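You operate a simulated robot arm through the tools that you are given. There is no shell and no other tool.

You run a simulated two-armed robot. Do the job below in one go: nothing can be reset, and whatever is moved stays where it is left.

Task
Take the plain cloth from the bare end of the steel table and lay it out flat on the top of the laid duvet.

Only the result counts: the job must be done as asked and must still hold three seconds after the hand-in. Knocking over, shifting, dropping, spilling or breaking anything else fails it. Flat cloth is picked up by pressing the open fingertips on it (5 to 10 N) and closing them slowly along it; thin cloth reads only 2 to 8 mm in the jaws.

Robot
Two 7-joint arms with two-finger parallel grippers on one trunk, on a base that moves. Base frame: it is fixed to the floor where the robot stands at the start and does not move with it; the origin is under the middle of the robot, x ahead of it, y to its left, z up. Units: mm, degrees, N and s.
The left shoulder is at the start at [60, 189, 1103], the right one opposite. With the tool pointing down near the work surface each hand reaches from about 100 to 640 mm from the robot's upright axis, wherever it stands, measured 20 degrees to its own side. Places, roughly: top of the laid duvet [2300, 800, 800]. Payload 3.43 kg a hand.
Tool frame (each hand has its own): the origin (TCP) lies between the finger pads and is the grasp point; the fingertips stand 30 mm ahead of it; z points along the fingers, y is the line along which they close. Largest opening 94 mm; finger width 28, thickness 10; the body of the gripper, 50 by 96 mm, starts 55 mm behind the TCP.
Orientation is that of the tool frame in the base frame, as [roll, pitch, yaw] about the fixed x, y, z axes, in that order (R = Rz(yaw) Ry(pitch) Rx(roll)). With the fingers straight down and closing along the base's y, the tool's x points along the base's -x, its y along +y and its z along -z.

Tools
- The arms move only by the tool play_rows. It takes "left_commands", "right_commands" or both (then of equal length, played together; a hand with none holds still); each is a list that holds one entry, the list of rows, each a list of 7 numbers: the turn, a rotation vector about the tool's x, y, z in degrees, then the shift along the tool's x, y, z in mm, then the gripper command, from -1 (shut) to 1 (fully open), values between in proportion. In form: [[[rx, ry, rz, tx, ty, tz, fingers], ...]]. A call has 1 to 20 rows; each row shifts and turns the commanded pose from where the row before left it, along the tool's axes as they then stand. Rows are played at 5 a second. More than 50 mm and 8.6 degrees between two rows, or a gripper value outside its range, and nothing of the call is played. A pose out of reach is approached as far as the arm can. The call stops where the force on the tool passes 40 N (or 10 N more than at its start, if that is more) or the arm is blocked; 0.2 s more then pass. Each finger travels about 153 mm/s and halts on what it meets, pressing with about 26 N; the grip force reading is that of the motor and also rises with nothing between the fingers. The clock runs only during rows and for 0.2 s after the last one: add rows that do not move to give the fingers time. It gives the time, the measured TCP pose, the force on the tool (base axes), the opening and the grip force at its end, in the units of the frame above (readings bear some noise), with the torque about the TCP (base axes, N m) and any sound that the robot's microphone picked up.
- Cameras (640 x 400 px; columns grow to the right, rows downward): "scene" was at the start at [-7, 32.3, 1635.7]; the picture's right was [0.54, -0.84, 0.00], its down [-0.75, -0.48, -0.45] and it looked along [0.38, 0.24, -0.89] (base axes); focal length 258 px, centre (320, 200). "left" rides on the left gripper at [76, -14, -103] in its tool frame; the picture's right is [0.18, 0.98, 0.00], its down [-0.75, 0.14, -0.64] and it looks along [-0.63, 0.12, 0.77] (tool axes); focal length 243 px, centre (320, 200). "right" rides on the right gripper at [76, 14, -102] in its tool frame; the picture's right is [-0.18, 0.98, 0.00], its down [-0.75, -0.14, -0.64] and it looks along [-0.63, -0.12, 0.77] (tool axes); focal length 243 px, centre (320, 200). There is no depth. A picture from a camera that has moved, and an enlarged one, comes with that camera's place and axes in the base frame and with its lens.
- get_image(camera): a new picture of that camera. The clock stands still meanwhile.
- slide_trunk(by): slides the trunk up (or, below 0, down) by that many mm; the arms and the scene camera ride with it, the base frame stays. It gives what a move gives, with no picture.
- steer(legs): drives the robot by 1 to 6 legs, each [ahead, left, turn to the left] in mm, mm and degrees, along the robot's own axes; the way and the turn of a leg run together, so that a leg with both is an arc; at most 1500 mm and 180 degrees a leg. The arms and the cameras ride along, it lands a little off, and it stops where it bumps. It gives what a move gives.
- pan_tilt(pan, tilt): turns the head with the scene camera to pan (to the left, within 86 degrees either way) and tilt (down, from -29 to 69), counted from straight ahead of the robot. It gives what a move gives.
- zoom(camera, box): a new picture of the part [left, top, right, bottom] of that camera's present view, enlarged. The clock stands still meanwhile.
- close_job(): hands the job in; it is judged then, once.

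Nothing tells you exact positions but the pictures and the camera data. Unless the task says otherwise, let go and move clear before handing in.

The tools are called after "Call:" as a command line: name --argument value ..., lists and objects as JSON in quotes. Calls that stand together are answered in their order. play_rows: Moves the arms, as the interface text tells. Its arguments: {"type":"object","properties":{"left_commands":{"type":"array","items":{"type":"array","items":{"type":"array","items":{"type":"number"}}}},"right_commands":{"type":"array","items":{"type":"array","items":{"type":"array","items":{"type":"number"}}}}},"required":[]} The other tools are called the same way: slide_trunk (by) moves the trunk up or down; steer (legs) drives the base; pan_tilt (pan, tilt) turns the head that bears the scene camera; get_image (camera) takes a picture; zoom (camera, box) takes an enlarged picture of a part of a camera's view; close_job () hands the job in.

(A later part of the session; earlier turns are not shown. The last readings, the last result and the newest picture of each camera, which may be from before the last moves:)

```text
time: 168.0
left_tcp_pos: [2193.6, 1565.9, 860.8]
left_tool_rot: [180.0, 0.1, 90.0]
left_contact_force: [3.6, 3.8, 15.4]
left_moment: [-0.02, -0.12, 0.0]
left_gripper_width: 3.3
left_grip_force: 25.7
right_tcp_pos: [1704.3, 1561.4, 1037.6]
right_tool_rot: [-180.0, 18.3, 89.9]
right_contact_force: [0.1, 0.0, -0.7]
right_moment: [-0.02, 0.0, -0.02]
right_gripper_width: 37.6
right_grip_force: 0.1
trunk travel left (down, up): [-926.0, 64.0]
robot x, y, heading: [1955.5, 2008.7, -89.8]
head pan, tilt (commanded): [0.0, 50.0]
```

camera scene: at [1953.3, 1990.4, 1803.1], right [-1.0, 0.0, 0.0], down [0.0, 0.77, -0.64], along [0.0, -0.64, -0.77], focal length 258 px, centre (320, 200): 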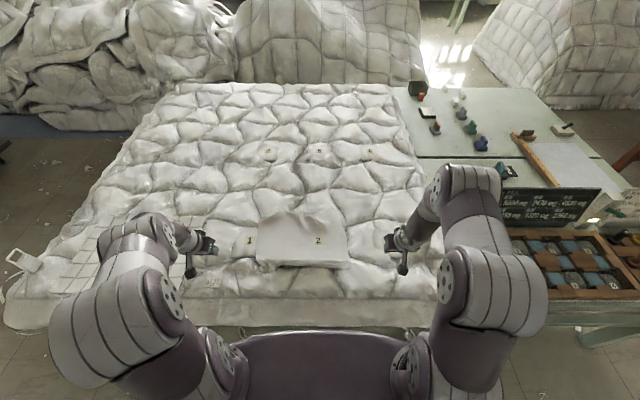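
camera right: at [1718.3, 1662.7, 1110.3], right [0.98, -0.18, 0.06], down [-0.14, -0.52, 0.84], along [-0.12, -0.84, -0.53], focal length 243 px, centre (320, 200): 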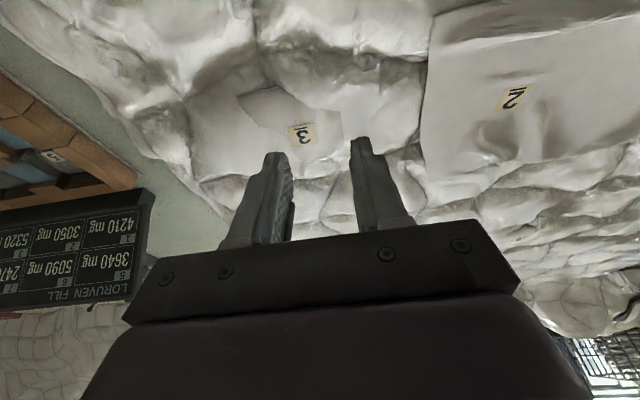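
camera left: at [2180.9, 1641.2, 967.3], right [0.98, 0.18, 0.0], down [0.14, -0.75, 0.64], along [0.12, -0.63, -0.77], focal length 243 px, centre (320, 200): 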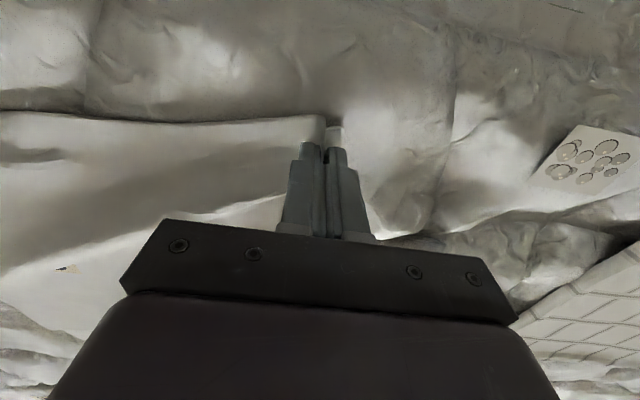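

Contact at 15 N. I'll ease off slightly, open slowly to spread the fold, then lift away.

Call:
play_rows --left_commands '[[[0, 0, 0, 0, 0, -1, -1], [0, 0, 0, 0, 0, 0, -0.9], [0, 0, 0, 0, 0, 0, -0.8], [0, 0, 0, 0, 0, 0, -0.7], [0, 0, 0, 0, 0, 0, -0.6], [0, 0, 0, 0, 0, 0, -0.5], [0, 0, 0, 0, 0, 0, -0.4], [0, 0, 0, 0, 0, 0, -0.3], [0, 0, 0, 0, 0, 0, -0.2], [0, 0, 0, 0, 0, 0, -0.2], [0, 0, 0, 0, 0, -2, -0.2], [0, 0, 0, 0, 0, -4, -0.2], [0, 0, 0, 0, 0, -8, -0.2], [0, 0, 0, 0, 0, -15, -0.2], [0, 0, 0, 0, 0, -20, -0.2], [0, 0, 0, 0, 10, -20, -0.2], [0, 0, 0, 0, 20, -20, -0.2], [0, 0, 0, 0, 25, -20, -0.2], [0, 0, 0, 0, 30, -10, -0.2], [0, 0, 0, 0, 30, 0, -0.2]]]'

Call:
zoom --camera "scene" --box '[230, 190, 390, 290]'

Call:
get_image --camera "left"

```text
time: 172.2
left_tcp_pos: [2308.6, 1565.1, 980.7]
left_tool_rot: [-179.8, -0.1, 89.8]
left_contact_force: [-0.5, -0.5, 0.1]
left_moment: [0.01, 0.03, 0.03]
left_gripper_width: 37.7
left_grip_force: 0.0
right_tcp_pos: [1705.1, 1560.0, 1036.5]
right_tool_rot: [-179.8, 18.0, 90.0]
right_contact_force: [0.1, -0.4, -1.1]
right_moment: [-0.01, 0.02, 0.0]
right_gripper_width: 37.4
right_grip_force: 0.1
trunk travel left (down, up): [-926.0, 64.0]
robot x, y, heading: [1950.6, 2008.1, -89.6]
head pan, tilt (commanded): [0.0, 50.0]
```

```text
4.00 times, centred on (310, 240) of scene
camera zoom: at [1955.3, 1990.0, 1803.1], right [-1.0, 0.0, 0.0], down [0.0, 0.77, -0.64], along [0.0, -0.64, -0.77], focal length 1030 px, centre (360, 40)
```

zoom: 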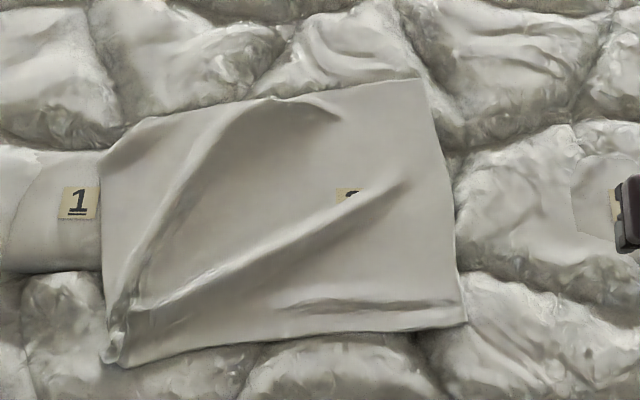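

```text
taken
camera left: at [2296.4, 1641.0, 1084.5], right [0.98, 0.18, 0.0], down [0.14, -0.75, 0.64], along [0.12, -0.63, -0.77], focal length 243 px, centre (320, 200)
```

left: 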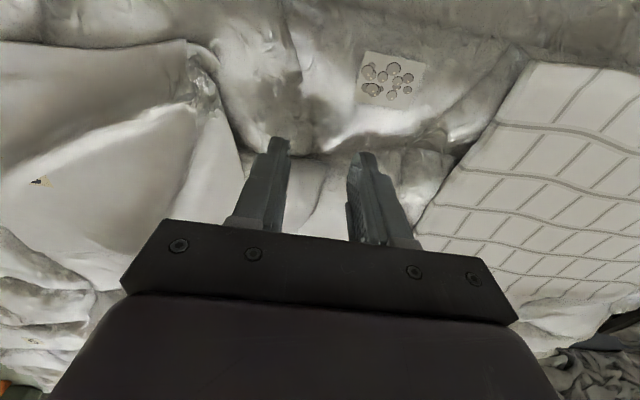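

The cloth is well spread but there are two soft ridges and the left corners need to go outward. I'll zoom in to identify the far-left corner exactly.

Call:
zoom --camera "scene" --box '[250, 205, 320, 250]'

Call:
zoom --camera "scene" --box '[250, 245, 320, 290]'

Call:
zoom --camera "left" --box '[0, 20, 280, 195]'

```text
8.89 times, centred on (285, 228) of scene
camera zoom: at [1955.3, 1990.0, 1803.1], right [-1.0, 0.0, 0.0], down [0.0, 0.77, -0.64], along [0.0, -0.64, -0.77], focal length 2290 px, centre (631, -44)
```

zoom: 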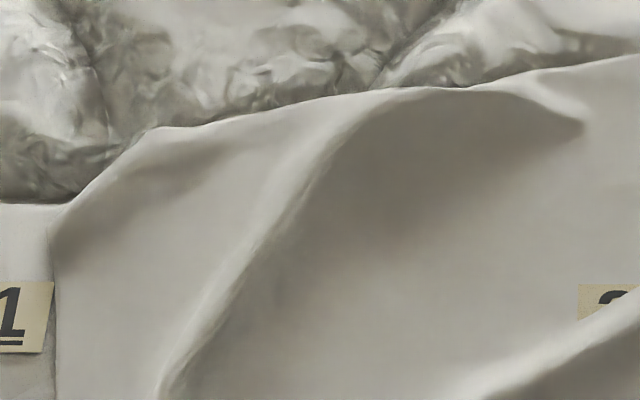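

```text
8.89 times, centred on (285, 268) of scene
camera zoom: at [1955.3, 1990.0, 1803.1], right [-1.0, 0.0, 0.0], down [0.0, 0.77, -0.64], along [0.0, -0.64, -0.77], focal length 2290 px, centre (631, -400)
```

zoom: 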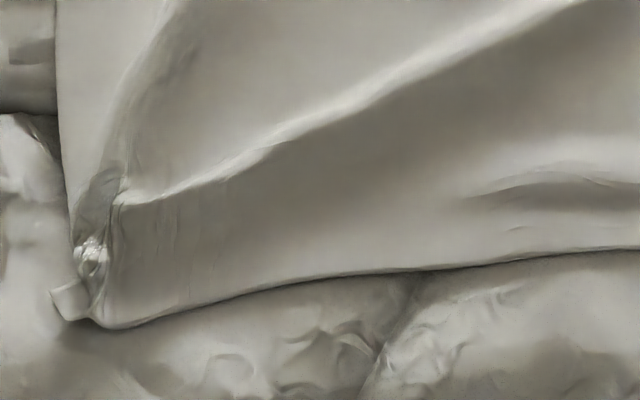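

```text
2.29 times, centred on (140, 108) of left
camera zoom: at [2296.4, 1641.0, 1084.5], right [0.98, 0.18, 0.0], down [0.14, -0.75, 0.64], along [0.12, -0.63, -0.77], focal length 555 px, centre (731, 411)
```

zoom: 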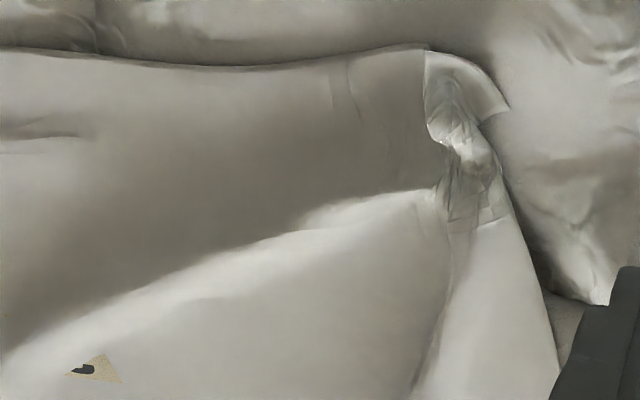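

The near-left corner is gathered in a small pleat, with its flap around x 2192–2215, y 1565. I'll press the closed left fingertips lightly on that flap and drag it outward to spread the pleat.

Call:
play_rows --left_commands '[[[0, 0, 0, 0, -20, 5, -0.6], [0, 0, 0, 0, -25, 10, -1], [0, 0, 0, 0, -25, 20, -1], [0, 0, 0, 0, -25, 20, -1], [0, 0, 0, 0, -9, 20, -1], [0, 0, 0, 0, 0, 20, -1], [0, 0, 0, 0, 0, 12, -1], [0, 0, 0, 0, 0, 6, -1], [0, 0, 0, 0, 0, 3, -1], [0, 0, 0, 0, 0, 0, -1]]]'

Call:
zoom --camera "left" --box '[200, 40, 460, 200]'

Call:
zoom --camera "scene" --box '[240, 240, 320, 290]'

```text
time: 174.4
left_tcp_pos: [2204.9, 1565.0, 863.5]
left_tool_rot: [-179.9, -0.1, 89.9]
left_contact_force: [-0.1, -0.4, 1.2]
left_moment: [-0.02, -0.02, 0.0]
left_gripper_width: 0.0
left_grip_force: 26.3
right_tcp_pos: [1703.7, 1558.4, 1036.6]
right_tool_rot: [180.0, 18.1, 89.8]
right_contact_force: [-0.4, -0.2, 0.4]
right_moment: [0.02, 0.06, 0.04]
right_gripper_width: 37.8
right_grip_force: 0.1
trunk travel left (down, up): [-926.0, 64.0]
robot x, y, heading: [1952.0, 2009.2, -89.6]
head pan, tilt (commanded): [0.0, 50.0]
```

```text
2.46 times, centred on (330, 120) of left
camera zoom: at [2190.9, 1640.8, 967.0], right [0.98, 0.18, 0.0], down [0.14, -0.75, 0.64], along [0.12, -0.63, -0.77], focal length 597 px, centre (295, 397)
```

zoom: 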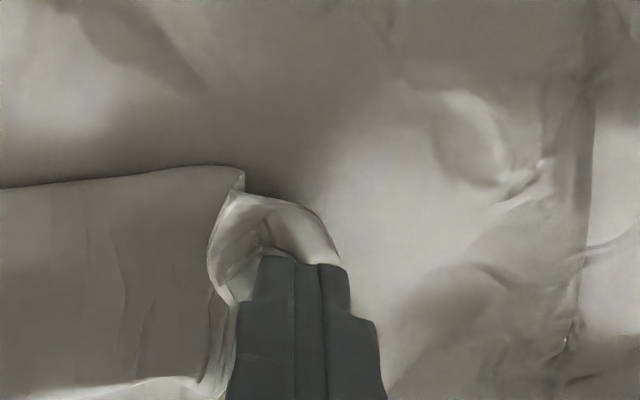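

```text
8.00 times, centred on (280, 265) of scene
camera zoom: at [1953.3, 1990.3, 1803.1], right [-1.0, 0.0, 0.0], down [0.0, 0.77, -0.64], along [0.0, -0.64, -0.77], focal length 2061 px, centre (640, -320)
```

zoom: 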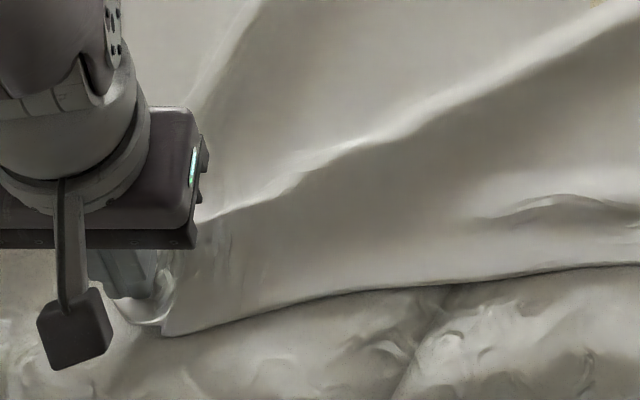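

The fingertips are right over the flap. I'll lower to a light press.

Call:
play_rows --left_commands '[[[0, 0, 0, 0, 0, 2, -1], [0, 0, 0, 0, 0, 1.5, -1], [0, 0, 0, 0, 0, 0, -1], [0, 0, 0, 0, 0, 0, -1]]]'

```text
time: 175.4
left_tcp_pos: [2205.1, 1565.4, 860.4]
left_tool_rot: [-179.8, 0.0, 90.0]
left_contact_force: [1.1, -0.1, 0.9]
left_moment: [-0.01, 0.0, 0.01]
left_gripper_width: 0.2
left_grip_force: 25.8
right_tcp_pos: [1705.2, 1558.0, 1035.9]
right_tool_rot: [-179.9, 18.0, 89.9]
right_contact_force: [-0.3, 0.9, 0.1]
right_moment: [0.0, 0.02, 0.01]
right_gripper_width: 37.8
right_grip_force: 0.1
trunk travel left (down, up): [-926.0, 64.0]
robot x, y, heading: [1956.7, 2008.7, -89.8]
head pan, tilt (commanded): [0.0, 50.0]
```

Call:
play_rows --left_commands '[[[0, 0, 0, 0, 0, 1.5, -1], [0, 0, 0, 0, 0, 1, -1], [0, 0, 0, 0, 0, 0, -1], [0, 0, 0, 0, 0, 0, -1]]]'

```text
time: 176.4
left_tcp_pos: [2204.1, 1564.8, 858.1]
left_tool_rot: [-179.9, 0.0, 89.8]
left_contact_force: [0.2, -0.1, 2.0]
left_moment: [-0.03, 0.02, -0.03]
left_gripper_width: 0.1
left_grip_force: 26.0
right_tcp_pos: [1705.0, 1559.6, 1036.4]
right_tool_rot: [179.9, 18.1, 90.0]
right_contact_force: [-0.4, 0.8, 0.1]
right_moment: [0.02, 0.03, 0.04]
right_gripper_width: 37.8
right_grip_force: 0.1
trunk travel left (down, up): [-926.0, 64.0]
robot x, y, heading: [1954.0, 2012.5, -89.6]
head pan, tilt (commanded): [0.0, 50.0]
```

Light contact is starting at 2 N and z 858. I'll press about 1 mm more and then drag outward.

Call:
play_rows --left_commands '[[[0, 0, 0, 0, 0, 1, -1], [0, 0, 0, 0, 0, 0.5, -1], [0, 0, 0, 0, 0, 0, -1]]]'

```text
time: 177.2
left_tcp_pos: [2204.4, 1565.3, 857.5]
left_tool_rot: [180.0, 0.1, 90.0]
left_contact_force: [2.0, 1.2, 14.0]
left_moment: [-0.04, -0.03, 0.01]
left_gripper_width: 0.0
left_grip_force: 26.4
right_tcp_pos: [1704.3, 1560.1, 1036.6]
right_tool_rot: [-180.0, 18.2, 89.8]
right_contact_force: [-0.1, -0.7, -0.9]
right_moment: [0.02, -0.02, -0.01]
right_gripper_width: 37.8
right_grip_force: 0.1
trunk travel left (down, up): [-926.0, 64.0]
robot x, y, heading: [1953.0, 2010.1, -89.8]
head pan, tilt (commanded): [0.0, 50.0]
```

14 N. Dragging outward in small steps.

Call:
play_rows --left_commands '[[[0, 0, 0, 0, 5, 0, -1], [0, 0, 0, 0, 6, 0, -1], [0, 0, 0, 0, 6, 0, -1]]]'

Call:
zoom --camera "left" --box '[200, 40, 460, 200]'

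```text
time: 178.0
left_tcp_pos: [2221.3, 1565.7, 858.1]
left_tool_rot: [180.0, 0.0, 90.0]
left_contact_force: [-7.0, -0.3, 13.9]
left_moment: [-0.04, 0.26, -0.01]
left_gripper_width: 0.0
left_grip_force: 25.4
right_tcp_pos: [1702.8, 1560.3, 1036.7]
right_tool_rot: [-180.0, 18.0, 89.9]
right_contact_force: [0.9, -0.6, -0.4]
right_moment: [0.02, 0.02, 0.02]
right_gripper_width: 37.6
right_grip_force: 0.2
trunk travel left (down, up): [-926.0, 64.0]
robot x, y, heading: [1954.6, 2007.7, -89.8]
head pan, tilt (commanded): [0.0, 50.0]
```

```text
2.46 times, centred on (330, 120) of left
camera zoom: at [2207.3, 1641.8, 960.9], right [0.98, 0.18, 0.0], down [0.14, -0.75, 0.64], along [0.12, -0.63, -0.77], focal length 597 px, centre (295, 397)
```

zoom: 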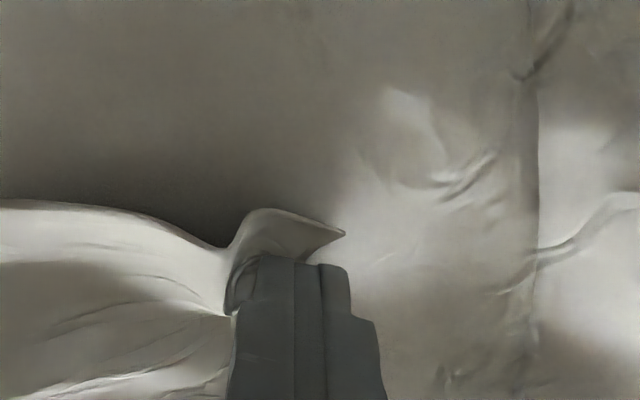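

It works: the flap follows the fingertips and the pleat is opening. I'll drag a bit further.

Call:
play_rows --left_commands '[[[0, 0, 0, 0, 6, 0, -1], [0, 0, 0, 0, 6, 0, -1], [0, 0, 0, 0, 6, 0, -1]]]'

Call:
zoom --camera "left" --box '[200, 40, 460, 200]'

Call:
zoom --camera "scene" --box '[230, 190, 390, 290]'

```text
time: 178.8
left_tcp_pos: [2238.0, 1566.2, 856.6]
left_tool_rot: [180.0, -0.1, 89.9]
left_contact_force: [-7.9, -0.5, 14.1]
left_moment: [-0.05, 0.24, 0.01]
left_gripper_width: 0.0
left_grip_force: 25.9
right_tcp_pos: [1704.3, 1560.2, 1036.2]
right_tool_rot: [179.9, 18.0, 89.9]
right_contact_force: [0.2, -0.2, 0.2]
right_moment: [-0.02, 0.02, 0.02]
right_gripper_width: 37.8
right_grip_force: 0.1
trunk travel left (down, up): [-926.0, 64.0]
robot x, y, heading: [1954.5, 2010.2, -89.8]
head pan, tilt (commanded): [0.0, 50.0]
```

```text
2.46 times, centred on (330, 120) of left
camera zoom: at [2225.0, 1642.6, 960.9], right [0.98, 0.18, 0.0], down [0.14, -0.75, 0.64], along [0.12, -0.63, -0.77], focal length 597 px, centre (295, 397)
```

zoom: 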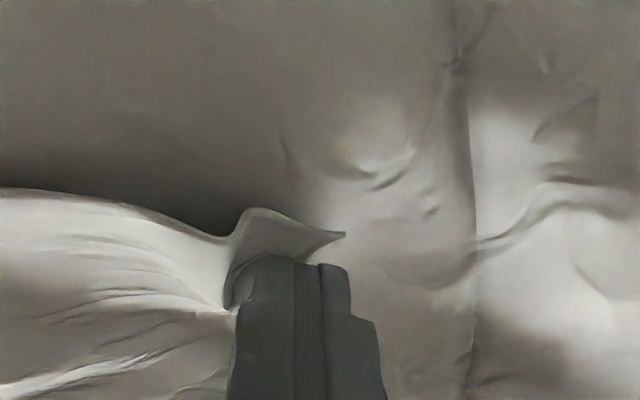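

```text
4.00 times, centred on (310, 240) of scene
camera zoom: at [1951.1, 1992.0, 1803.2], right [-1.0, 0.0, 0.0], down [0.0, 0.77, -0.64], along [0.0, -0.64, -0.77], focal length 1030 px, centre (360, 40)
```

zoom: 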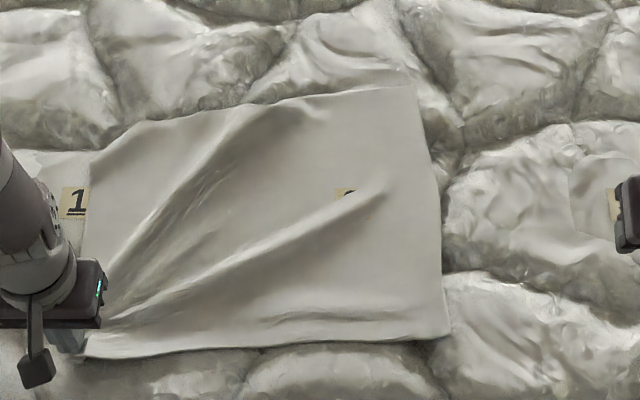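

The pleat has opened and the near edge is straight. I'll lift the fingertips straight up and take another look.

Call:
play_rows --left_commands '[[[0, 0, 0, 0, 0, -3, -1], [0, 0, 0, 0, 0, -6, -1], [0, 0, 0, 0, 0, -12, -1], [0, 0, 0, 0, 0, -20, -1], [0, 0, 0, 0, 10, -20, -1], [0, 0, 0, 0, 20, -20, -1], [0, 0, 0, 0, 25, -20, -1], [0, 0, 0, 0, 25, -10, -1]]]'

Call:
zoom --camera "scene" --box '[230, 190, 390, 290]'

Call:
get_image --camera "left"

```text
time: 180.6
left_tcp_pos: [2320.8, 1565.3, 967.1]
left_tool_rot: [-179.9, -0.1, 89.9]
left_contact_force: [-0.2, 0.0, -0.1]
left_moment: [-0.03, 0.04, 0.0]
left_gripper_width: 0.0
left_grip_force: 26.0
right_tcp_pos: [1706.1, 1558.7, 1036.1]
right_tool_rot: [180.0, 18.1, 89.9]
right_contact_force: [0.7, 0.1, 0.1]
right_moment: [0.01, 0.01, -0.01]
right_gripper_width: 37.5
right_grip_force: 0.0
trunk travel left (down, up): [-926.0, 64.0]
robot x, y, heading: [1954.8, 2007.4, -89.8]
head pan, tilt (commanded): [0.0, 50.0]
```

```text
4.00 times, centred on (310, 240) of scene
camera zoom: at [1954.5, 1990.6, 1803.1], right [-1.0, 0.0, 0.0], down [0.0, 0.77, -0.64], along [0.0, -0.64, -0.77], focal length 1030 px, centre (360, 40)
```

zoom: 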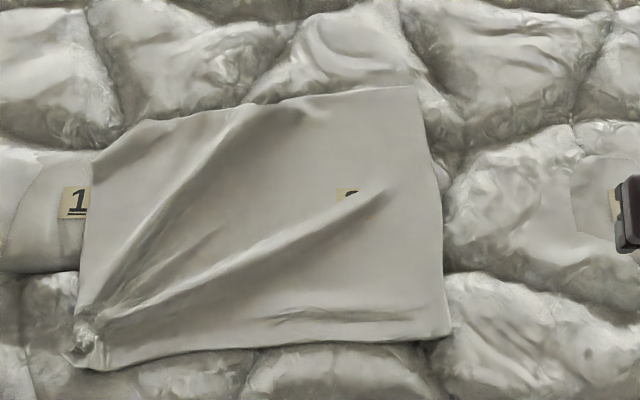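

```text
taken
camera left: at [2307.9, 1640.6, 1071.0], right [0.98, 0.18, 0.0], down [0.14, -0.75, 0.64], along [0.12, -0.63, -0.77], focal length 243 px, centre (320, 200)
```

left: 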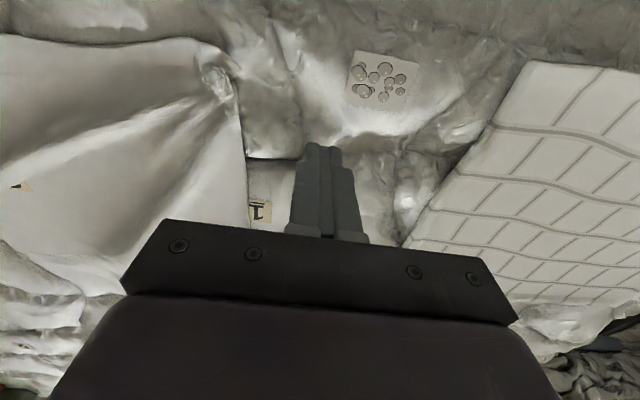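

The near edge is straight now; what remains is the far-left corner at about [2267, 1334], which should sit some 60 mm further forward. I'll zoom in there to plan a light press-and-drag.

Call:
zoom --camera "scene" --box '[240, 205, 310, 250]'

Call:
zoom --camera "left" --box '[0, 20, 320, 220]'

```text
8.89 times, centred on (275, 228) of scene
camera zoom: at [1954.5, 1990.6, 1803.1], right [-1.0, 0.0, 0.0], down [0.0, 0.77, -0.64], along [0.0, -0.64, -0.77], focal length 2290 px, centre (720, -44)
```

zoom: 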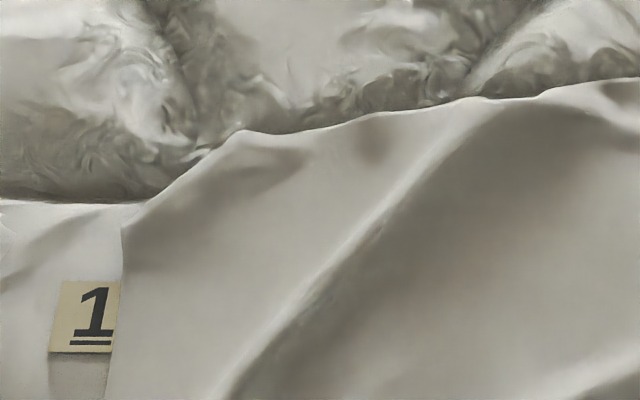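

```text
2.00 times, centred on (160, 120) of left
camera zoom: at [2307.9, 1640.6, 1071.0], right [0.98, 0.18, 0.0], down [0.14, -0.75, 0.64], along [0.12, -0.63, -0.77], focal length 485 px, centre (640, 360)
```

zoom: 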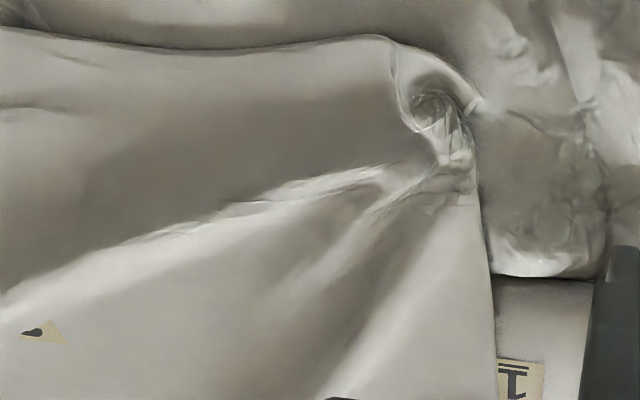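

The cloth now covers roughly 90% of its full area, with a small pucker at the near-left and a lagging far-left corner. I'll bring the left fingertips over the far-left corner, tilted forward for reach.

Call:
play_rows --left_commands '[[[0, -4, 0, -19.4, -7.8, 0, -1], [0, -4, 0, -19.35, -7.8, 1.35, -1], [0, -4, 0, -19.21, -7.8, 2.7, -1], [0, -4, 0, -18.98, -7.8, 4.03, -1], [0, -4, 0, -18.65, -7.8, 5.35, -1], [0, -4, 0, -18.23, -7.8, 6.64, -1], [0, -4, 0, -17.72, -7.8, 7.89, -1], [0, -4, 0, -17.13, -7.8, 9.11, -1], [0, -4, 0, -16.45, -7.8, 10.28, -1], [0, -4, 0, -15.69, -7.8, 11.4, -1], [0, 0, 0, 0, 0, 0, -1]]]'

Call:
zoom --camera "scene" --box '[230, 180, 330, 245]'

Call:
get_image --camera "left"

```text
time: 183.0
left_tcp_pos: [2241.8, 1368.5, 969.6]
left_tool_rot: [-180.0, 40.0, 90.0]
left_contact_force: [-0.6, 0.0, 0.6]
left_moment: [-0.01, 0.02, 0.0]
left_gripper_width: 0.3
left_grip_force: 26.1
right_tcp_pos: [1704.6, 1559.2, 1037.5]
right_tool_rot: [180.0, 18.1, 90.0]
right_contact_force: [0.9, -0.8, -0.8]
right_moment: [0.03, -0.01, 0.0]
right_gripper_width: 37.7
right_grip_force: 0.0
trunk travel left (down, up): [-926.0, 64.0]
robot x, y, heading: [1951.9, 2009.2, -89.9]
head pan, tilt (commanded): [0.0, 50.0]
```

```text
6.15 times, centred on (280, 212) of scene
camera zoom: at [1953.6, 1990.6, 1803.1], right [-1.0, 0.0, 0.0], down [0.0, 0.77, -0.64], along [0.0, -0.64, -0.77], focal length 1585 px, centre (566, 123)
```

zoom: 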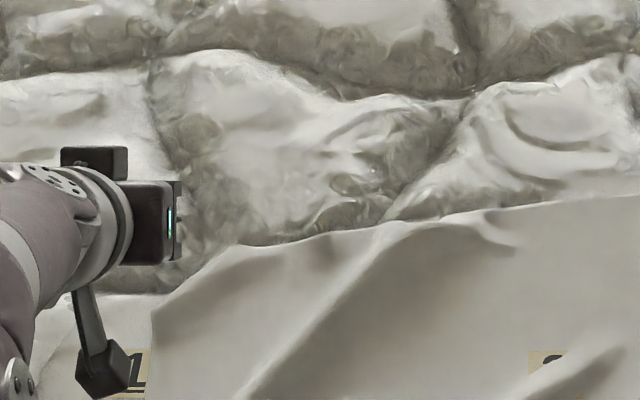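

```text
taken
camera left: at [2228.2, 1493.8, 998.1], right [0.98, 0.14, -0.12], down [0.14, -0.16, 0.98], along [0.12, -0.98, -0.18], focal length 243 px, centre (320, 200)
```

left: 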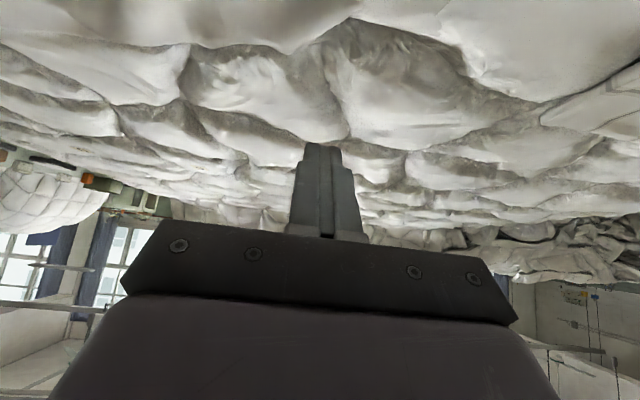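

The far-left corner is at about [2257, 1314]. I'll descend vertically toward the cloth just inside it.

Call:
play_rows --left_commands '[[[0, 0, 0, 9.64, 0, 11.49, -1], [0, 0, 0, 9.64, 0, 11.49, -1], [0, 0, 0, 9.64, 0, 11.49, -1], [0, 0, 0, 9.64, 0, 11.49, -1], [0, 0, 0, 9.64, 0, 11.49, -1], [0, 0, 0, 9.64, 0, 11.49, -1], [0, 0, 0, 3.2, 0, 3.8, -1], [0, 0, 0, 0, 0, 0, -1]]]'

Call:
zoom --camera "left" --box '[200, 0, 460, 160]'

Call:
zoom --camera "scene" --box '[230, 200, 330, 265]'

```text
time: 184.8
left_tcp_pos: [2242.6, 1370.2, 872.9]
left_tool_rot: [-179.9, 40.0, 90.0]
left_contact_force: [-1.1, 0.1, 0.6]
left_moment: [-0.01, 0.0, -0.01]
left_gripper_width: 0.0
left_grip_force: 26.0
right_tcp_pos: [1705.1, 1558.9, 1036.4]
right_tool_rot: [-180.0, 18.0, 90.0]
right_contact_force: [-0.2, -0.6, 0.1]
right_moment: [0.0, -0.01, -0.04]
right_gripper_width: 37.3
right_grip_force: 0.1
trunk travel left (down, up): [-926.0, 64.0]
robot x, y, heading: [1953.8, 2008.0, -89.9]
head pan, tilt (commanded): [0.0, 50.0]
```

```text
2.46 times, centred on (330, 80) of left
camera zoom: at [2228.3, 1494.4, 903.3], right [0.98, 0.14, -0.12], down [0.14, -0.17, 0.98], along [0.12, -0.98, -0.18], focal length 597 px, centre (295, 495)
```

zoom: 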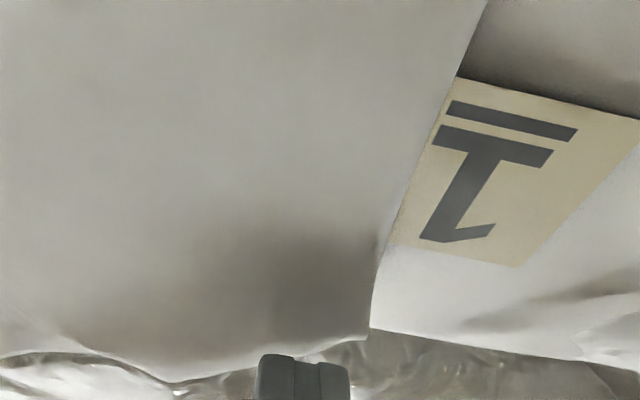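

```text
6.15 times, centred on (280, 232) of scene
camera zoom: at [1953.5, 1990.3, 1803.1], right [-1.0, 0.0, 0.0], down [0.0, 0.77, -0.64], along [0.0, -0.64, -0.77], focal length 1585 px, centre (566, 0)
```

zoom: 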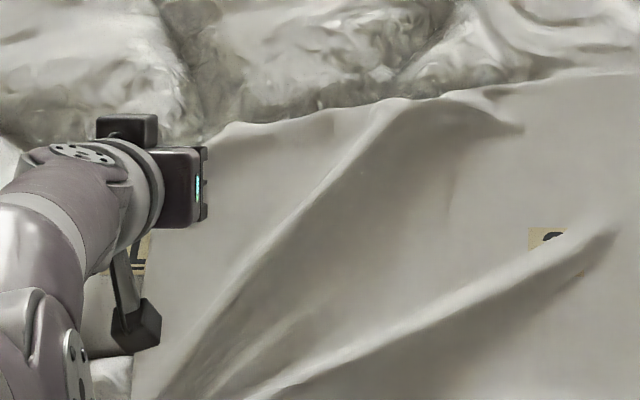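

The corner is at about [2268, 1315, 813]. I'll move the tip forward a little and lower toward contact.

Call:
play_rows --left_commands '[[[0, 0, 0, 0.15, 2, 6.4, -1], [0, 0, 0, 0.15, 2, 6.4, -1], [0, 0, 0, 0.15, 2, 6.4, -1], [0, 0, 0, 0.15, 0, 6.4, -1], [0, 0, 0, 0, 0, 0, -1]]]'

```text
time: 186.0
left_tcp_pos: [2246.9, 1356.5, 854.9]
left_tool_rot: [180.0, 40.2, 90.1]
left_contact_force: [2.0, 4.3, 8.8]
left_moment: [0.05, 0.0, 0.03]
left_gripper_width: 0.1
left_grip_force: 26.2
right_tcp_pos: [1704.7, 1560.4, 1037.2]
right_tool_rot: [180.0, 18.1, 89.9]
right_contact_force: [0.3, 0.6, -0.6]
right_moment: [-0.02, 0.01, -0.01]
right_gripper_width: 37.6
right_grip_force: 0.1
trunk travel left (down, up): [-926.0, 64.0]
robot x, y, heading: [1952.7, 2009.9, -89.8]
head pan, tilt (commanded): [0.0, 50.0]
```

Contact at 9 N. I'll drag forward in small steps, following the surface down a little.

Call:
play_rows --left_commands '[[[0, 0, 0, -3.2, 1, 4.0, -1], [0, 0, 0, -3.2, 1, 4.0, -1], [0, 0, 0, -3.2, 1, 4.0, -1]]]'

Call:
zoom --camera "scene" --box '[230, 200, 330, 265]'

Call:
zoom --camera "left" --box '[200, 0, 460, 160]'

```text
time: 186.8
left_tcp_pos: [2248.0, 1348.4, 855.6]
left_tool_rot: [-179.8, 39.6, 90.1]
left_contact_force: [-1.6, 17.3, 5.9]
left_moment: [0.44, 0.04, 0.0]
left_gripper_width: 0.3
left_grip_force: 25.8
left hand out of reach, approached as far as the arm can: row 3
right_tcp_pos: [1704.1, 1561.4, 1036.4]
right_tool_rot: [179.9, 18.2, 90.0]
right_contact_force: [-0.3, -0.1, 0.1]
right_moment: [-0.01, -0.03, 0.01]
right_gripper_width: 37.3
right_grip_force: 0.1
trunk travel left (down, up): [-926.0, 64.0]
robot x, y, heading: [1954.8, 2013.8, -89.9]
head pan, tilt (commanded): [0.0, 50.0]
```

```text
6.15 times, centred on (280, 232) of scene
camera zoom: at [1952.6, 1994.5, 1803.1], right [-1.0, 0.0, 0.0], down [0.0, 0.76, -0.64], along [0.0, -0.64, -0.76], focal length 1585 px, centre (566, 0)
```

zoom: 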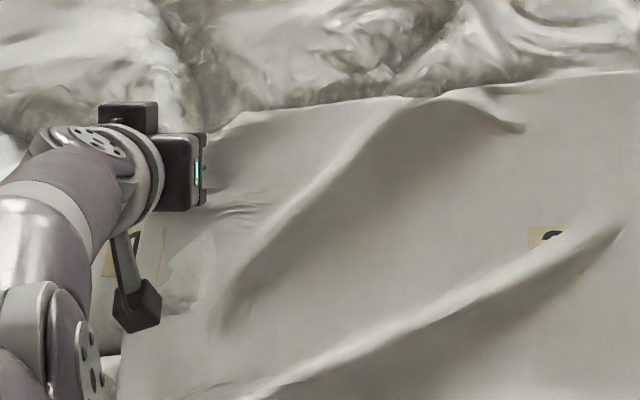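

```text
2.46 times, centred on (330, 80) of left
camera zoom: at [2235.4, 1472.3, 886.3], right [0.98, 0.14, -0.12], down [0.14, -0.17, 0.97], along [0.12, -0.98, -0.19], focal length 597 px, centre (295, 495)
```

zoom: 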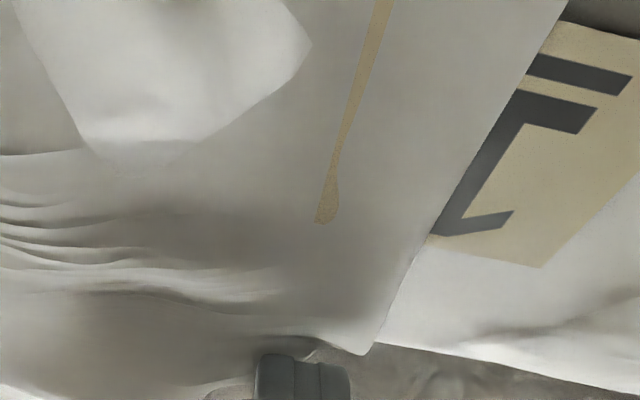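

The left arm is at its reach limit with the trunk this high. The corner did move forward a bit. I'll lift both hands, lower the trunk for better low reach, and continue.

Call:
play_rows --left_commands '[[[0, 0, 0, -3.2, 0, -3.8, -1], [0, 0, 0, -6.4, 0, -7.7, -1], [0, 0, 0, -9.64, 0, -11.49, -1], [0, 0, 0, -9.64, 0, -11.49, -1], [0, 0, 0, -9.64, 0, -11.49, -1], [0, 0, 0, -9.64, 0, -11.49, -1], [0, 0, 0, -9.64, 0, -11.49, -1], [0, 0, 0, -9.64, 0, -11.49, -1], [0, 0, 0, -9.64, 0, -11.49, -1], [0, 0, 0, -9.64, 0, -11.49, -1], [0, 0, 0, -9.64, 0, -11.49, -1]]]' --right_commands '[[[0, 0, 0, 0, 0, 0, -0.2], [0, 0, 0, 0, 0, 0, -0.2], [0, 0, 0, -1.5, 0, -4.8, -0.4], [0, 0, 0, -2.3, 0, -7, -0.6], [0, 0, 0, -2.3, 0, -7, -0.8], [0, 0, 0, -2.3, 0, -7, -1], [0, 0, 0, -2.3, 0, -7, -1], [0, 0, 0, -2.3, 0, -7, -1], [0, 0, 0, -2.3, 0, -7, -1], [0, 0, 0, -2.3, 0, -7, -1], [0, 0, 0, 0, 0, 0, -1]]]'

Call:
zoom --camera "scene" --box '[230, 190, 390, 290]'

```text
time: 189.2
left_tcp_pos: [2248.8, 1344.5, 1003.5]
left_tool_rot: [-179.9, 39.9, 90.0]
left_contact_force: [-0.6, -0.5, 0.4]
left_moment: [-0.01, -0.04, -0.02]
left_gripper_width: 0.0
left_grip_force: 25.9
right_tcp_pos: [1705.4, 1559.4, 1094.5]
right_tool_rot: [180.0, 18.0, 89.9]
right_contact_force: [-0.6, 1.0, -0.3]
right_moment: [0.03, -0.01, 0.0]
right_gripper_width: 0.0
right_grip_force: 26.3
trunk travel left (down, up): [-926.0, 64.0]
robot x, y, heading: [1955.6, 2006.8, -90.2]
head pan, tilt (commanded): [0.0, 50.0]
```

```text
4.00 times, centred on (310, 240) of scene
camera zoom: at [1953.2, 1990.6, 1803.1], right [-1.0, 0.0, 0.0], down [0.0, 0.77, -0.64], along [0.0, -0.64, -0.77], focal length 1030 px, centre (360, 40)
```

zoom: 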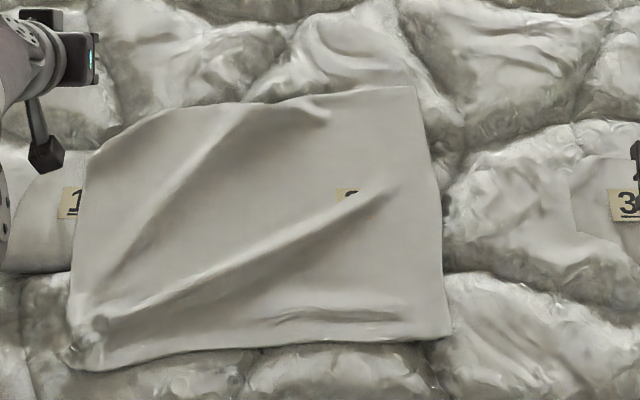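

The press-drag already softened the ridges. I'll lower the trunk 110 mm for better reach at the far-left corner.

Call:
slide_trunk --by -110

Call:
get_image --camera "scene"

Call:
zoom --camera "left" --box '[200, 0, 460, 160]'

```text
time: 190.6
left_tcp_pos: [2249.7, 1344.3, 893.1]
left_tool_rot: [-179.9, 40.0, 90.0]
left_contact_force: [-0.2, 0.3, 0.2]
left_moment: [-0.02, 0.03, 0.02]
left_gripper_width: 0.0
left_grip_force: 26.1
right_tcp_pos: [1704.3, 1559.1, 983.9]
right_tool_rot: [179.9, 18.0, 89.9]
right_contact_force: [0.6, -0.1, 0.1]
right_moment: [0.01, -0.01, 0.02]
right_gripper_width: 0.2
right_grip_force: 26.1
trunk travel left (down, up): [-816.0, 174.0]
robot x, y, heading: [1954.4, 2010.5, -89.8]
head pan, tilt (commanded): [0.0, 50.0]
```

```text
taken
camera scene: at [1953.6, 1990.5, 1693.2], right [-1.0, 0.0, 0.0], down [0.0, 0.77, -0.64], along [0.0, -0.64, -0.77], focal length 258 px, centre (320, 200)
```

scene: 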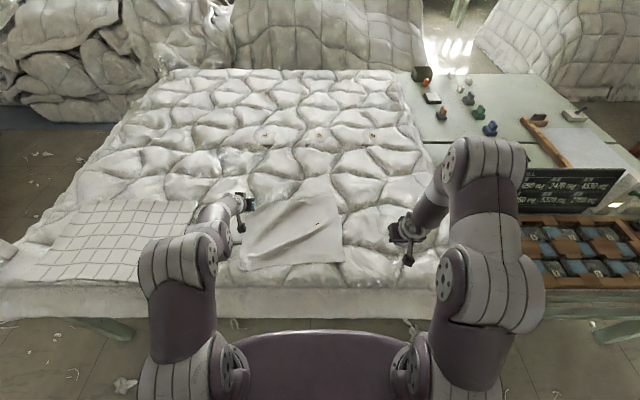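

```text
2.46 times, centred on (330, 80) of left
camera zoom: at [2236.3, 1468.2, 923.7], right [0.98, 0.14, -0.12], down [0.14, -0.17, 0.98], along [0.12, -0.98, -0.18], focal length 597 px, centre (295, 495)
```

zoom: 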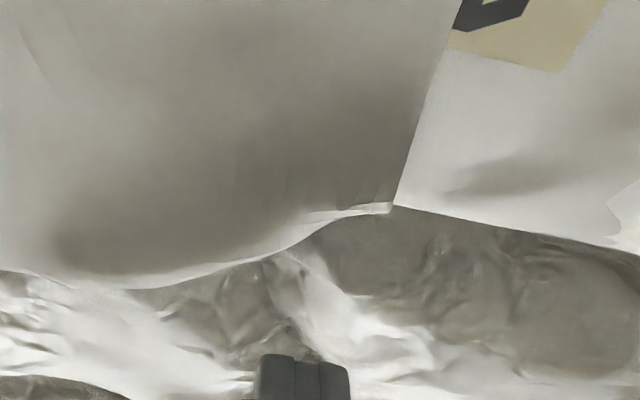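

The far-left corner is now clearly visible at about [2271, 1325], slightly folded down into a groove. I'll bring the tip just inside it and lower to contact.

Call:
play_rows --left_commands '[[[0, 0, 0, 5.75, 3, -4.8, -1], [0, 0, 0, 5.75, 3, -4.8, -1], [0, 0, 0, 6.43, 0, 7.66, -1], [0, 0, 0, 6.43, 0, 7.66, -1], [0, 0, 0, 6.43, 0, 7.66, -1], [0, 0, 0, 1.93, 0, 2.3, -1], [0, 0, 0, 0, 0, 0, -1]]]'

```text
time: 192.2
left_tcp_pos: [2254.6, 1359.7, 860.9]
left_tool_rot: [-179.9, 40.0, 90.0]
left_contact_force: [0.4, -0.2, -0.3]
left_moment: [-0.01, 0.02, -0.01]
left_gripper_width: 0.0
left_grip_force: 26.2
right_tcp_pos: [1703.7, 1559.7, 983.9]
right_tool_rot: [-180.0, 18.1, 90.0]
right_contact_force: [-0.2, 0.6, 0.2]
right_moment: [0.02, -0.03, 0.0]
right_gripper_width: 0.1
right_grip_force: 26.4
trunk travel left (down, up): [-816.0, 174.0]
robot x, y, heading: [1956.8, 2013.2, -89.6]
head pan, tilt (commanded): [0.0, 50.0]
```

Call:
play_rows --left_commands '[[[0, 0, 0, 1.93, 0, 2.3, -1], [0, 0, 0, 1.29, 0, 1.53, -1], [0, 0, 0, 0.64, 0, 0.77, -1], [0, 0, 0, 0, 0, 0, -1]]]'

```text
time: 193.2
left_tcp_pos: [2254.0, 1359.4, 855.6]
left_tool_rot: [-179.9, 40.1, 90.0]
left_contact_force: [0.2, -0.9, 7.0]
left_moment: [-0.13, -0.01, 0.01]
left_gripper_width: 0.0
left_grip_force: 25.8
right_tcp_pos: [1702.7, 1559.9, 985.2]
right_tool_rot: [-180.0, 18.1, 89.9]
right_contact_force: [-0.5, 0.7, 0.5]
right_moment: [-0.02, 0.03, 0.02]
right_gripper_width: 0.2
right_grip_force: 25.6
trunk travel left (down, up): [-816.0, 174.0]
robot x, y, heading: [1955.1, 2008.0, -89.8]
head pan, tilt (commanded): [0.0, 50.0]
```

7 N of contact. Now I'll drag forward in small steps.

Call:
play_rows --left_commands '[[[0, 0, 0, -4.3, 1, 4.2, -1], [0, 0, 0, -4.3, 1, 4.2, -1], [0, 0, 0, -4.3, 1, 4.2, -1]]]'

Call:
zoom --camera "left" --box '[200, 0, 460, 160]'

Call:
zoom --camera "scene" --box '[230, 190, 370, 277]'

```text
time: 194.2
left_tcp_pos: [2258.4, 1345.4, 855.9]
left_tool_rot: [-179.9, 40.1, 90.0]
left_contact_force: [-2.3, 20.1, 18.5]
left_moment: [0.44, 0.1, -0.07]
left_gripper_width: 0.0
left_grip_force: 26.0
right_tcp_pos: [1703.1, 1564.3, 986.1]
right_tool_rot: [179.9, 18.3, 90.0]
right_contact_force: [0.4, -0.1, 0.3]
right_moment: [0.01, -0.01, -0.02]
right_gripper_width: 0.0
right_grip_force: 26.0
trunk travel left (down, up): [-816.0, 174.0]
robot x, y, heading: [1950.8, 2012.5, -89.8]
head pan, tilt (commanded): [0.0, 50.0]
stopped in row 3 (left hand): the force on the tool passed its limit at 48 N (the readings are from after the stop); the commanded pose is now the measured one
```

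```text
2.46 times, centred on (330, 80) of left
camera zoom: at [2244.8, 1469.6, 886.6], right [0.98, 0.14, -0.12], down [0.14, -0.16, 0.98], along [0.12, -0.98, -0.18], focal length 597 px, centre (295, 495)
```

zoom: 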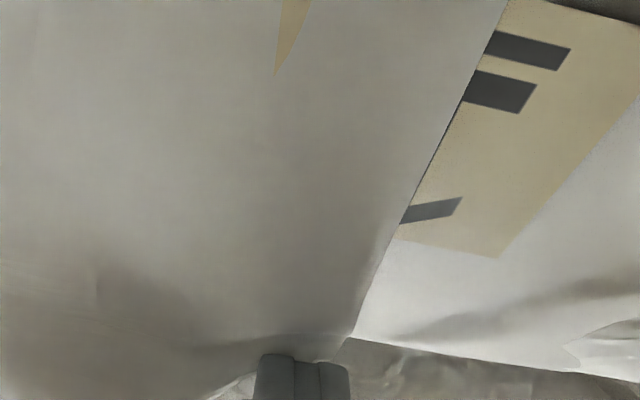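

```text
4.57 times, centred on (300, 234) of scene
camera zoom: at [1951.2, 1998.5, 1693.3], right [-1.0, 0.0, 0.0], down [0.0, 0.76, -0.65], along [0.0, -0.65, -0.76], focal length 1178 px, centre (411, 47)
```

zoom: 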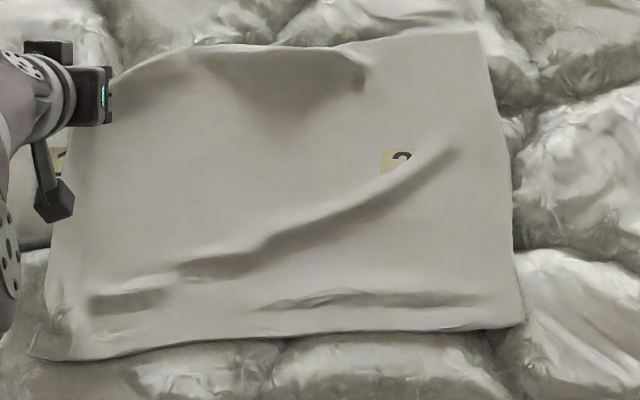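

The force limit stopped it at a bump, but the left ridge is gone and the cloth looks much flatter. I'll lift the left hand off and look at the result.

Call:
play_rows --left_commands '[[[0, 0, 0, 1, 0, -2, -1], [0, 0, 0, -3.2, 0, -3.8, -1], [0, 0, 0, -6.4, 0, -7.7, -1], [0, 0, 0, -9.64, 0, -11.49, -1], [0, 0, 0, -9.64, 0, -11.49, -1], [0, 0, 0, -9.64, 0, -11.49, -1], [0, 0, 0, -9.64, 5, -11.49, -1], [0, 0, 0, -9.64, 15, -11.49, -1], [0, 0, 0, -5, 25, -6, -1], [0, 0, 0, 0, 25, 0, -1]]]'

Call:
zoom --camera "scene" --box '[220, 180, 380, 280]'

Call:
get_image --camera "scene"

```text
time: 196.4
left_tcp_pos: [2328.2, 1344.2, 951.0]
left_tool_rot: [-179.9, 39.9, 90.0]
left_contact_force: [0.0, -0.1, 0.4]
left_moment: [0.0, 0.02, -0.02]
left_gripper_width: 0.0
left_grip_force: 26.0
right_tcp_pos: [1705.1, 1559.2, 984.8]
right_tool_rot: [180.0, 18.0, 90.0]
right_contact_force: [0.1, 0.7, -0.7]
right_moment: [0.02, -0.01, -0.02]
right_gripper_width: 0.0
right_grip_force: 26.4
trunk travel left (down, up): [-816.0, 174.0]
robot x, y, heading: [1956.3, 2006.9, -89.7]
head pan, tilt (commanded): [0.0, 50.0]
```

```text
4.00 times, centred on (300, 230) of scene
camera zoom: at [1954.7, 1990.4, 1693.1], right [-1.0, 0.0, 0.0], down [0.0, 0.77, -0.64], along [0.0, -0.64, -0.77], focal length 1030 px, centre (400, 80)
```

zoom: 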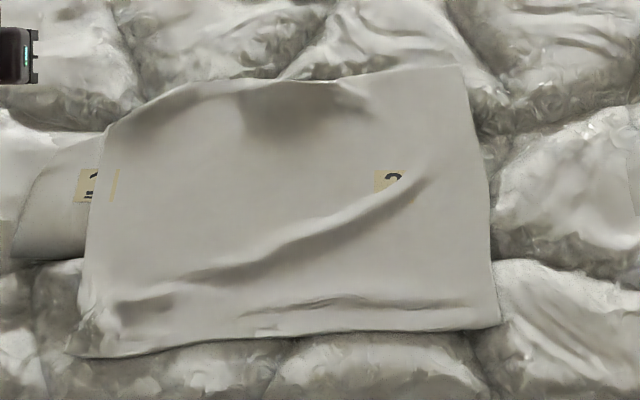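

```text
taken
camera scene: at [1954.7, 1990.4, 1693.1], right [-1.0, 0.0, 0.0], down [0.0, 0.77, -0.64], along [0.0, -0.64, -0.77], focal length 258 px, centre (320, 200)
```

scene: 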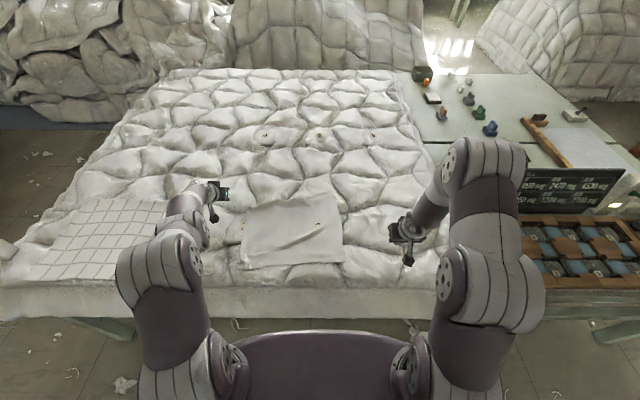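

The cloth now lies as a clean rectangle with just one soft diagonal ridge. I'll use the right fingertips near the near-right corner to draw it gently outward and flatten that ridge.

Call:
play_rows --right_commands '[[[0, 0, 0, -0.55, 20, 5.44, -1], [0, 0, 0, -0.55, 20, 5.44, -1], [0, 0, 0, -0.55, 20, 5.44, -1], [0, 0, 0, -0.55, 20, 5.44, -1], [0, 0, 0, -0.55, 20, 5.44, -1], [0, 0, 0, -0.55, 20, 5.44, -1], [0, 0, 0, -0.55, 20, 5.44, -1], [0, 0, 0, -0.55, 20, 5.44, -1], [0, 0, 0, -0.55, 20, 5.44, -1], [0, 0, 0, 3.7, 0, 11.4, -1], [0, 0, 0, 3.7, 0, 11.4, -1], [0, 0, 0, 3.7, 0, 11.4, -1], [0, 0, 0, 3.1, 0, 9.5, -1], [0, 0, 0, 0, 0, 0, -1]]]'

Call:
zoom --camera "right" --box '[200, 20, 460, 180]'

Call:
zoom --camera "scene" --box '[220, 180, 380, 280]'

```text
time: 199.4
left_tcp_pos: [2327.9, 1344.3, 950.5]
left_tool_rot: [-179.7, 39.9, 90.1]
left_contact_force: [1.2, 0.4, 0.4]
left_moment: [0.01, 0.02, 0.0]
left_gripper_width: 0.0
left_grip_force: 25.7
right_tcp_pos: [1885.1, 1539.1, 893.6]
right_tool_rot: [180.0, 18.0, 90.0]
right_contact_force: [0.1, 0.0, -0.4]
right_moment: [0.0, 0.0, -0.04]
right_gripper_width: 0.2
right_grip_force: 26.0
trunk travel left (down, up): [-816.0, 174.0]
robot x, y, heading: [1957.9, 2009.0, -90.0]
head pan, tilt (commanded): [0.0, 50.0]
```

```text
2.46 times, centred on (330, 100) of right
camera zoom: at [1898.3, 1642.5, 966.9], right [0.98, -0.18, 0.06], down [-0.14, -0.52, 0.84], along [-0.12, -0.84, -0.53], focal length 597 px, centre (295, 446)
```

zoom: 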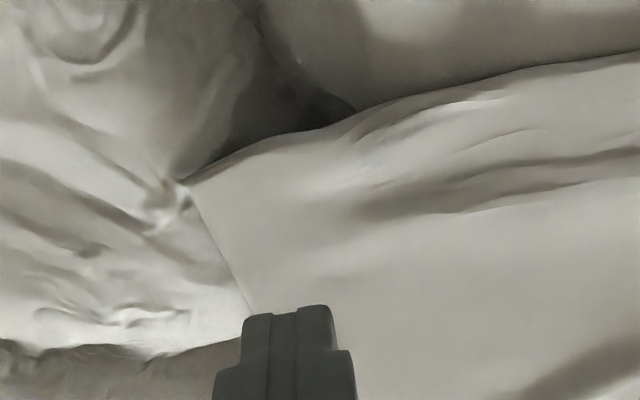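

```text
4.00 times, centred on (300, 230) of scene
camera zoom: at [1953.7, 1990.8, 1693.1], right [-1.0, 0.0, 0.0], down [0.0, 0.77, -0.64], along [0.0, -0.64, -0.77], focal length 1030 px, centre (400, 80)
```

zoom: 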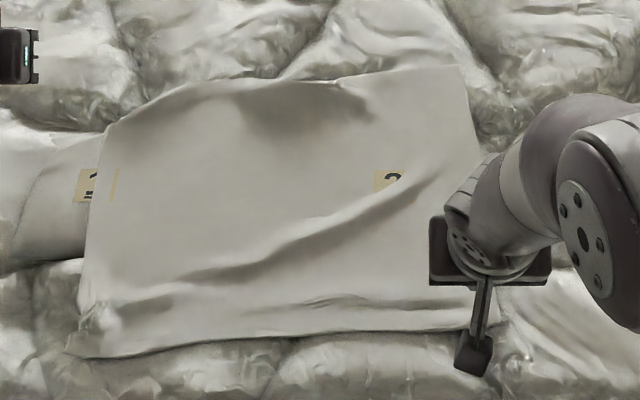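

The near-right corner is at about [1861, 1550], and the fingertips are just inside it. Lowering to contact.

Call:
play_rows --right_commands '[[[0, 0, 0, 3.1, 0, 9.5, -1], [0, 0, 0, 3.1, 0, 9.5, -1], [0, 0, 0, 1.55, 0, 4.75, -1], [0, 0, 0, 0.93, 0, 2.85, -1], [0, 0, 0, 0, 0, 0, -1]]]'

```text
time: 200.6
left_tcp_pos: [2328.9, 1344.6, 950.3]
left_tool_rot: [-179.8, 39.9, 90.0]
left_contact_force: [0.2, -0.4, -0.4]
left_moment: [0.01, -0.02, 0.02]
left_gripper_width: 0.1
left_grip_force: 26.0
right_tcp_pos: [1883.2, 1539.4, 865.2]
right_tool_rot: [180.0, 18.1, 90.0]
right_contact_force: [0.1, 0.3, 0.4]
right_moment: [0.0, 0.02, 0.02]
right_gripper_width: 0.2
right_grip_force: 26.6
trunk travel left (down, up): [-816.0, 174.0]
robot x, y, heading: [1954.5, 2006.1, -90.0]
head pan, tilt (commanded): [0.0, 50.0]
```

Call:
play_rows --right_commands '[[[0, 0, 0, 0.93, 0, 2.85, -1], [0, 0, 0, 0.62, 0, 1.9, -1], [0, 0, 0, 0.31, 0, 0.95, -1], [0, 0, 0, 0, 0, 0, -1]]]'

```text
time: 201.6
left_tcp_pos: [2329.7, 1344.5, 951.8]
left_tool_rot: [-179.8, 40.0, 90.0]
left_contact_force: [0.9, 0.1, -0.1]
left_moment: [-0.02, -0.06, -0.03]
left_gripper_width: 0.0
left_grip_force: 26.0
right_tcp_pos: [1883.8, 1538.3, 859.5]
right_tool_rot: [179.9, 18.0, 89.9]
right_contact_force: [0.2, 0.1, 1.0]
right_moment: [-0.02, 0.01, -0.01]
right_gripper_width: 0.0
right_grip_force: 26.3
trunk travel left (down, up): [-816.0, 174.0]
robot x, y, heading: [1953.8, 2009.0, -89.8]
head pan, tilt (commanded): [0.0, 50.0]
```

Not quite touching yet (z 859.5). A little further down.

Call:
play_rows --right_commands '[[[0, 0, 0, 0.47, 0, 1.43, -1], [0, 0, 0, 0.31, 0, 0.95, -1], [0, 0, 0, 0, 0, 0, -1]]]'

```text
time: 202.4
left_tcp_pos: [2328.4, 1345.7, 952.7]
left_tool_rot: [-179.7, 40.0, 90.1]
left_contact_force: [-0.4, -0.4, 0.2]
left_moment: [0.0, 0.01, -0.01]
left_gripper_width: 0.0
left_grip_force: 26.3
right_tcp_pos: [1883.8, 1540.0, 859.0]
right_tool_rot: [179.8, 18.2, 89.9]
right_contact_force: [-6.8, -0.1, 23.3]
right_moment: [0.06, 0.24, 0.01]
right_gripper_width: 0.0
right_grip_force: 25.7
trunk travel left (down, up): [-816.0, 174.0]
robot x, y, heading: [1955.3, 2008.5, -89.8]
head pan, tilt (commanded): [0.0, 50.0]
```

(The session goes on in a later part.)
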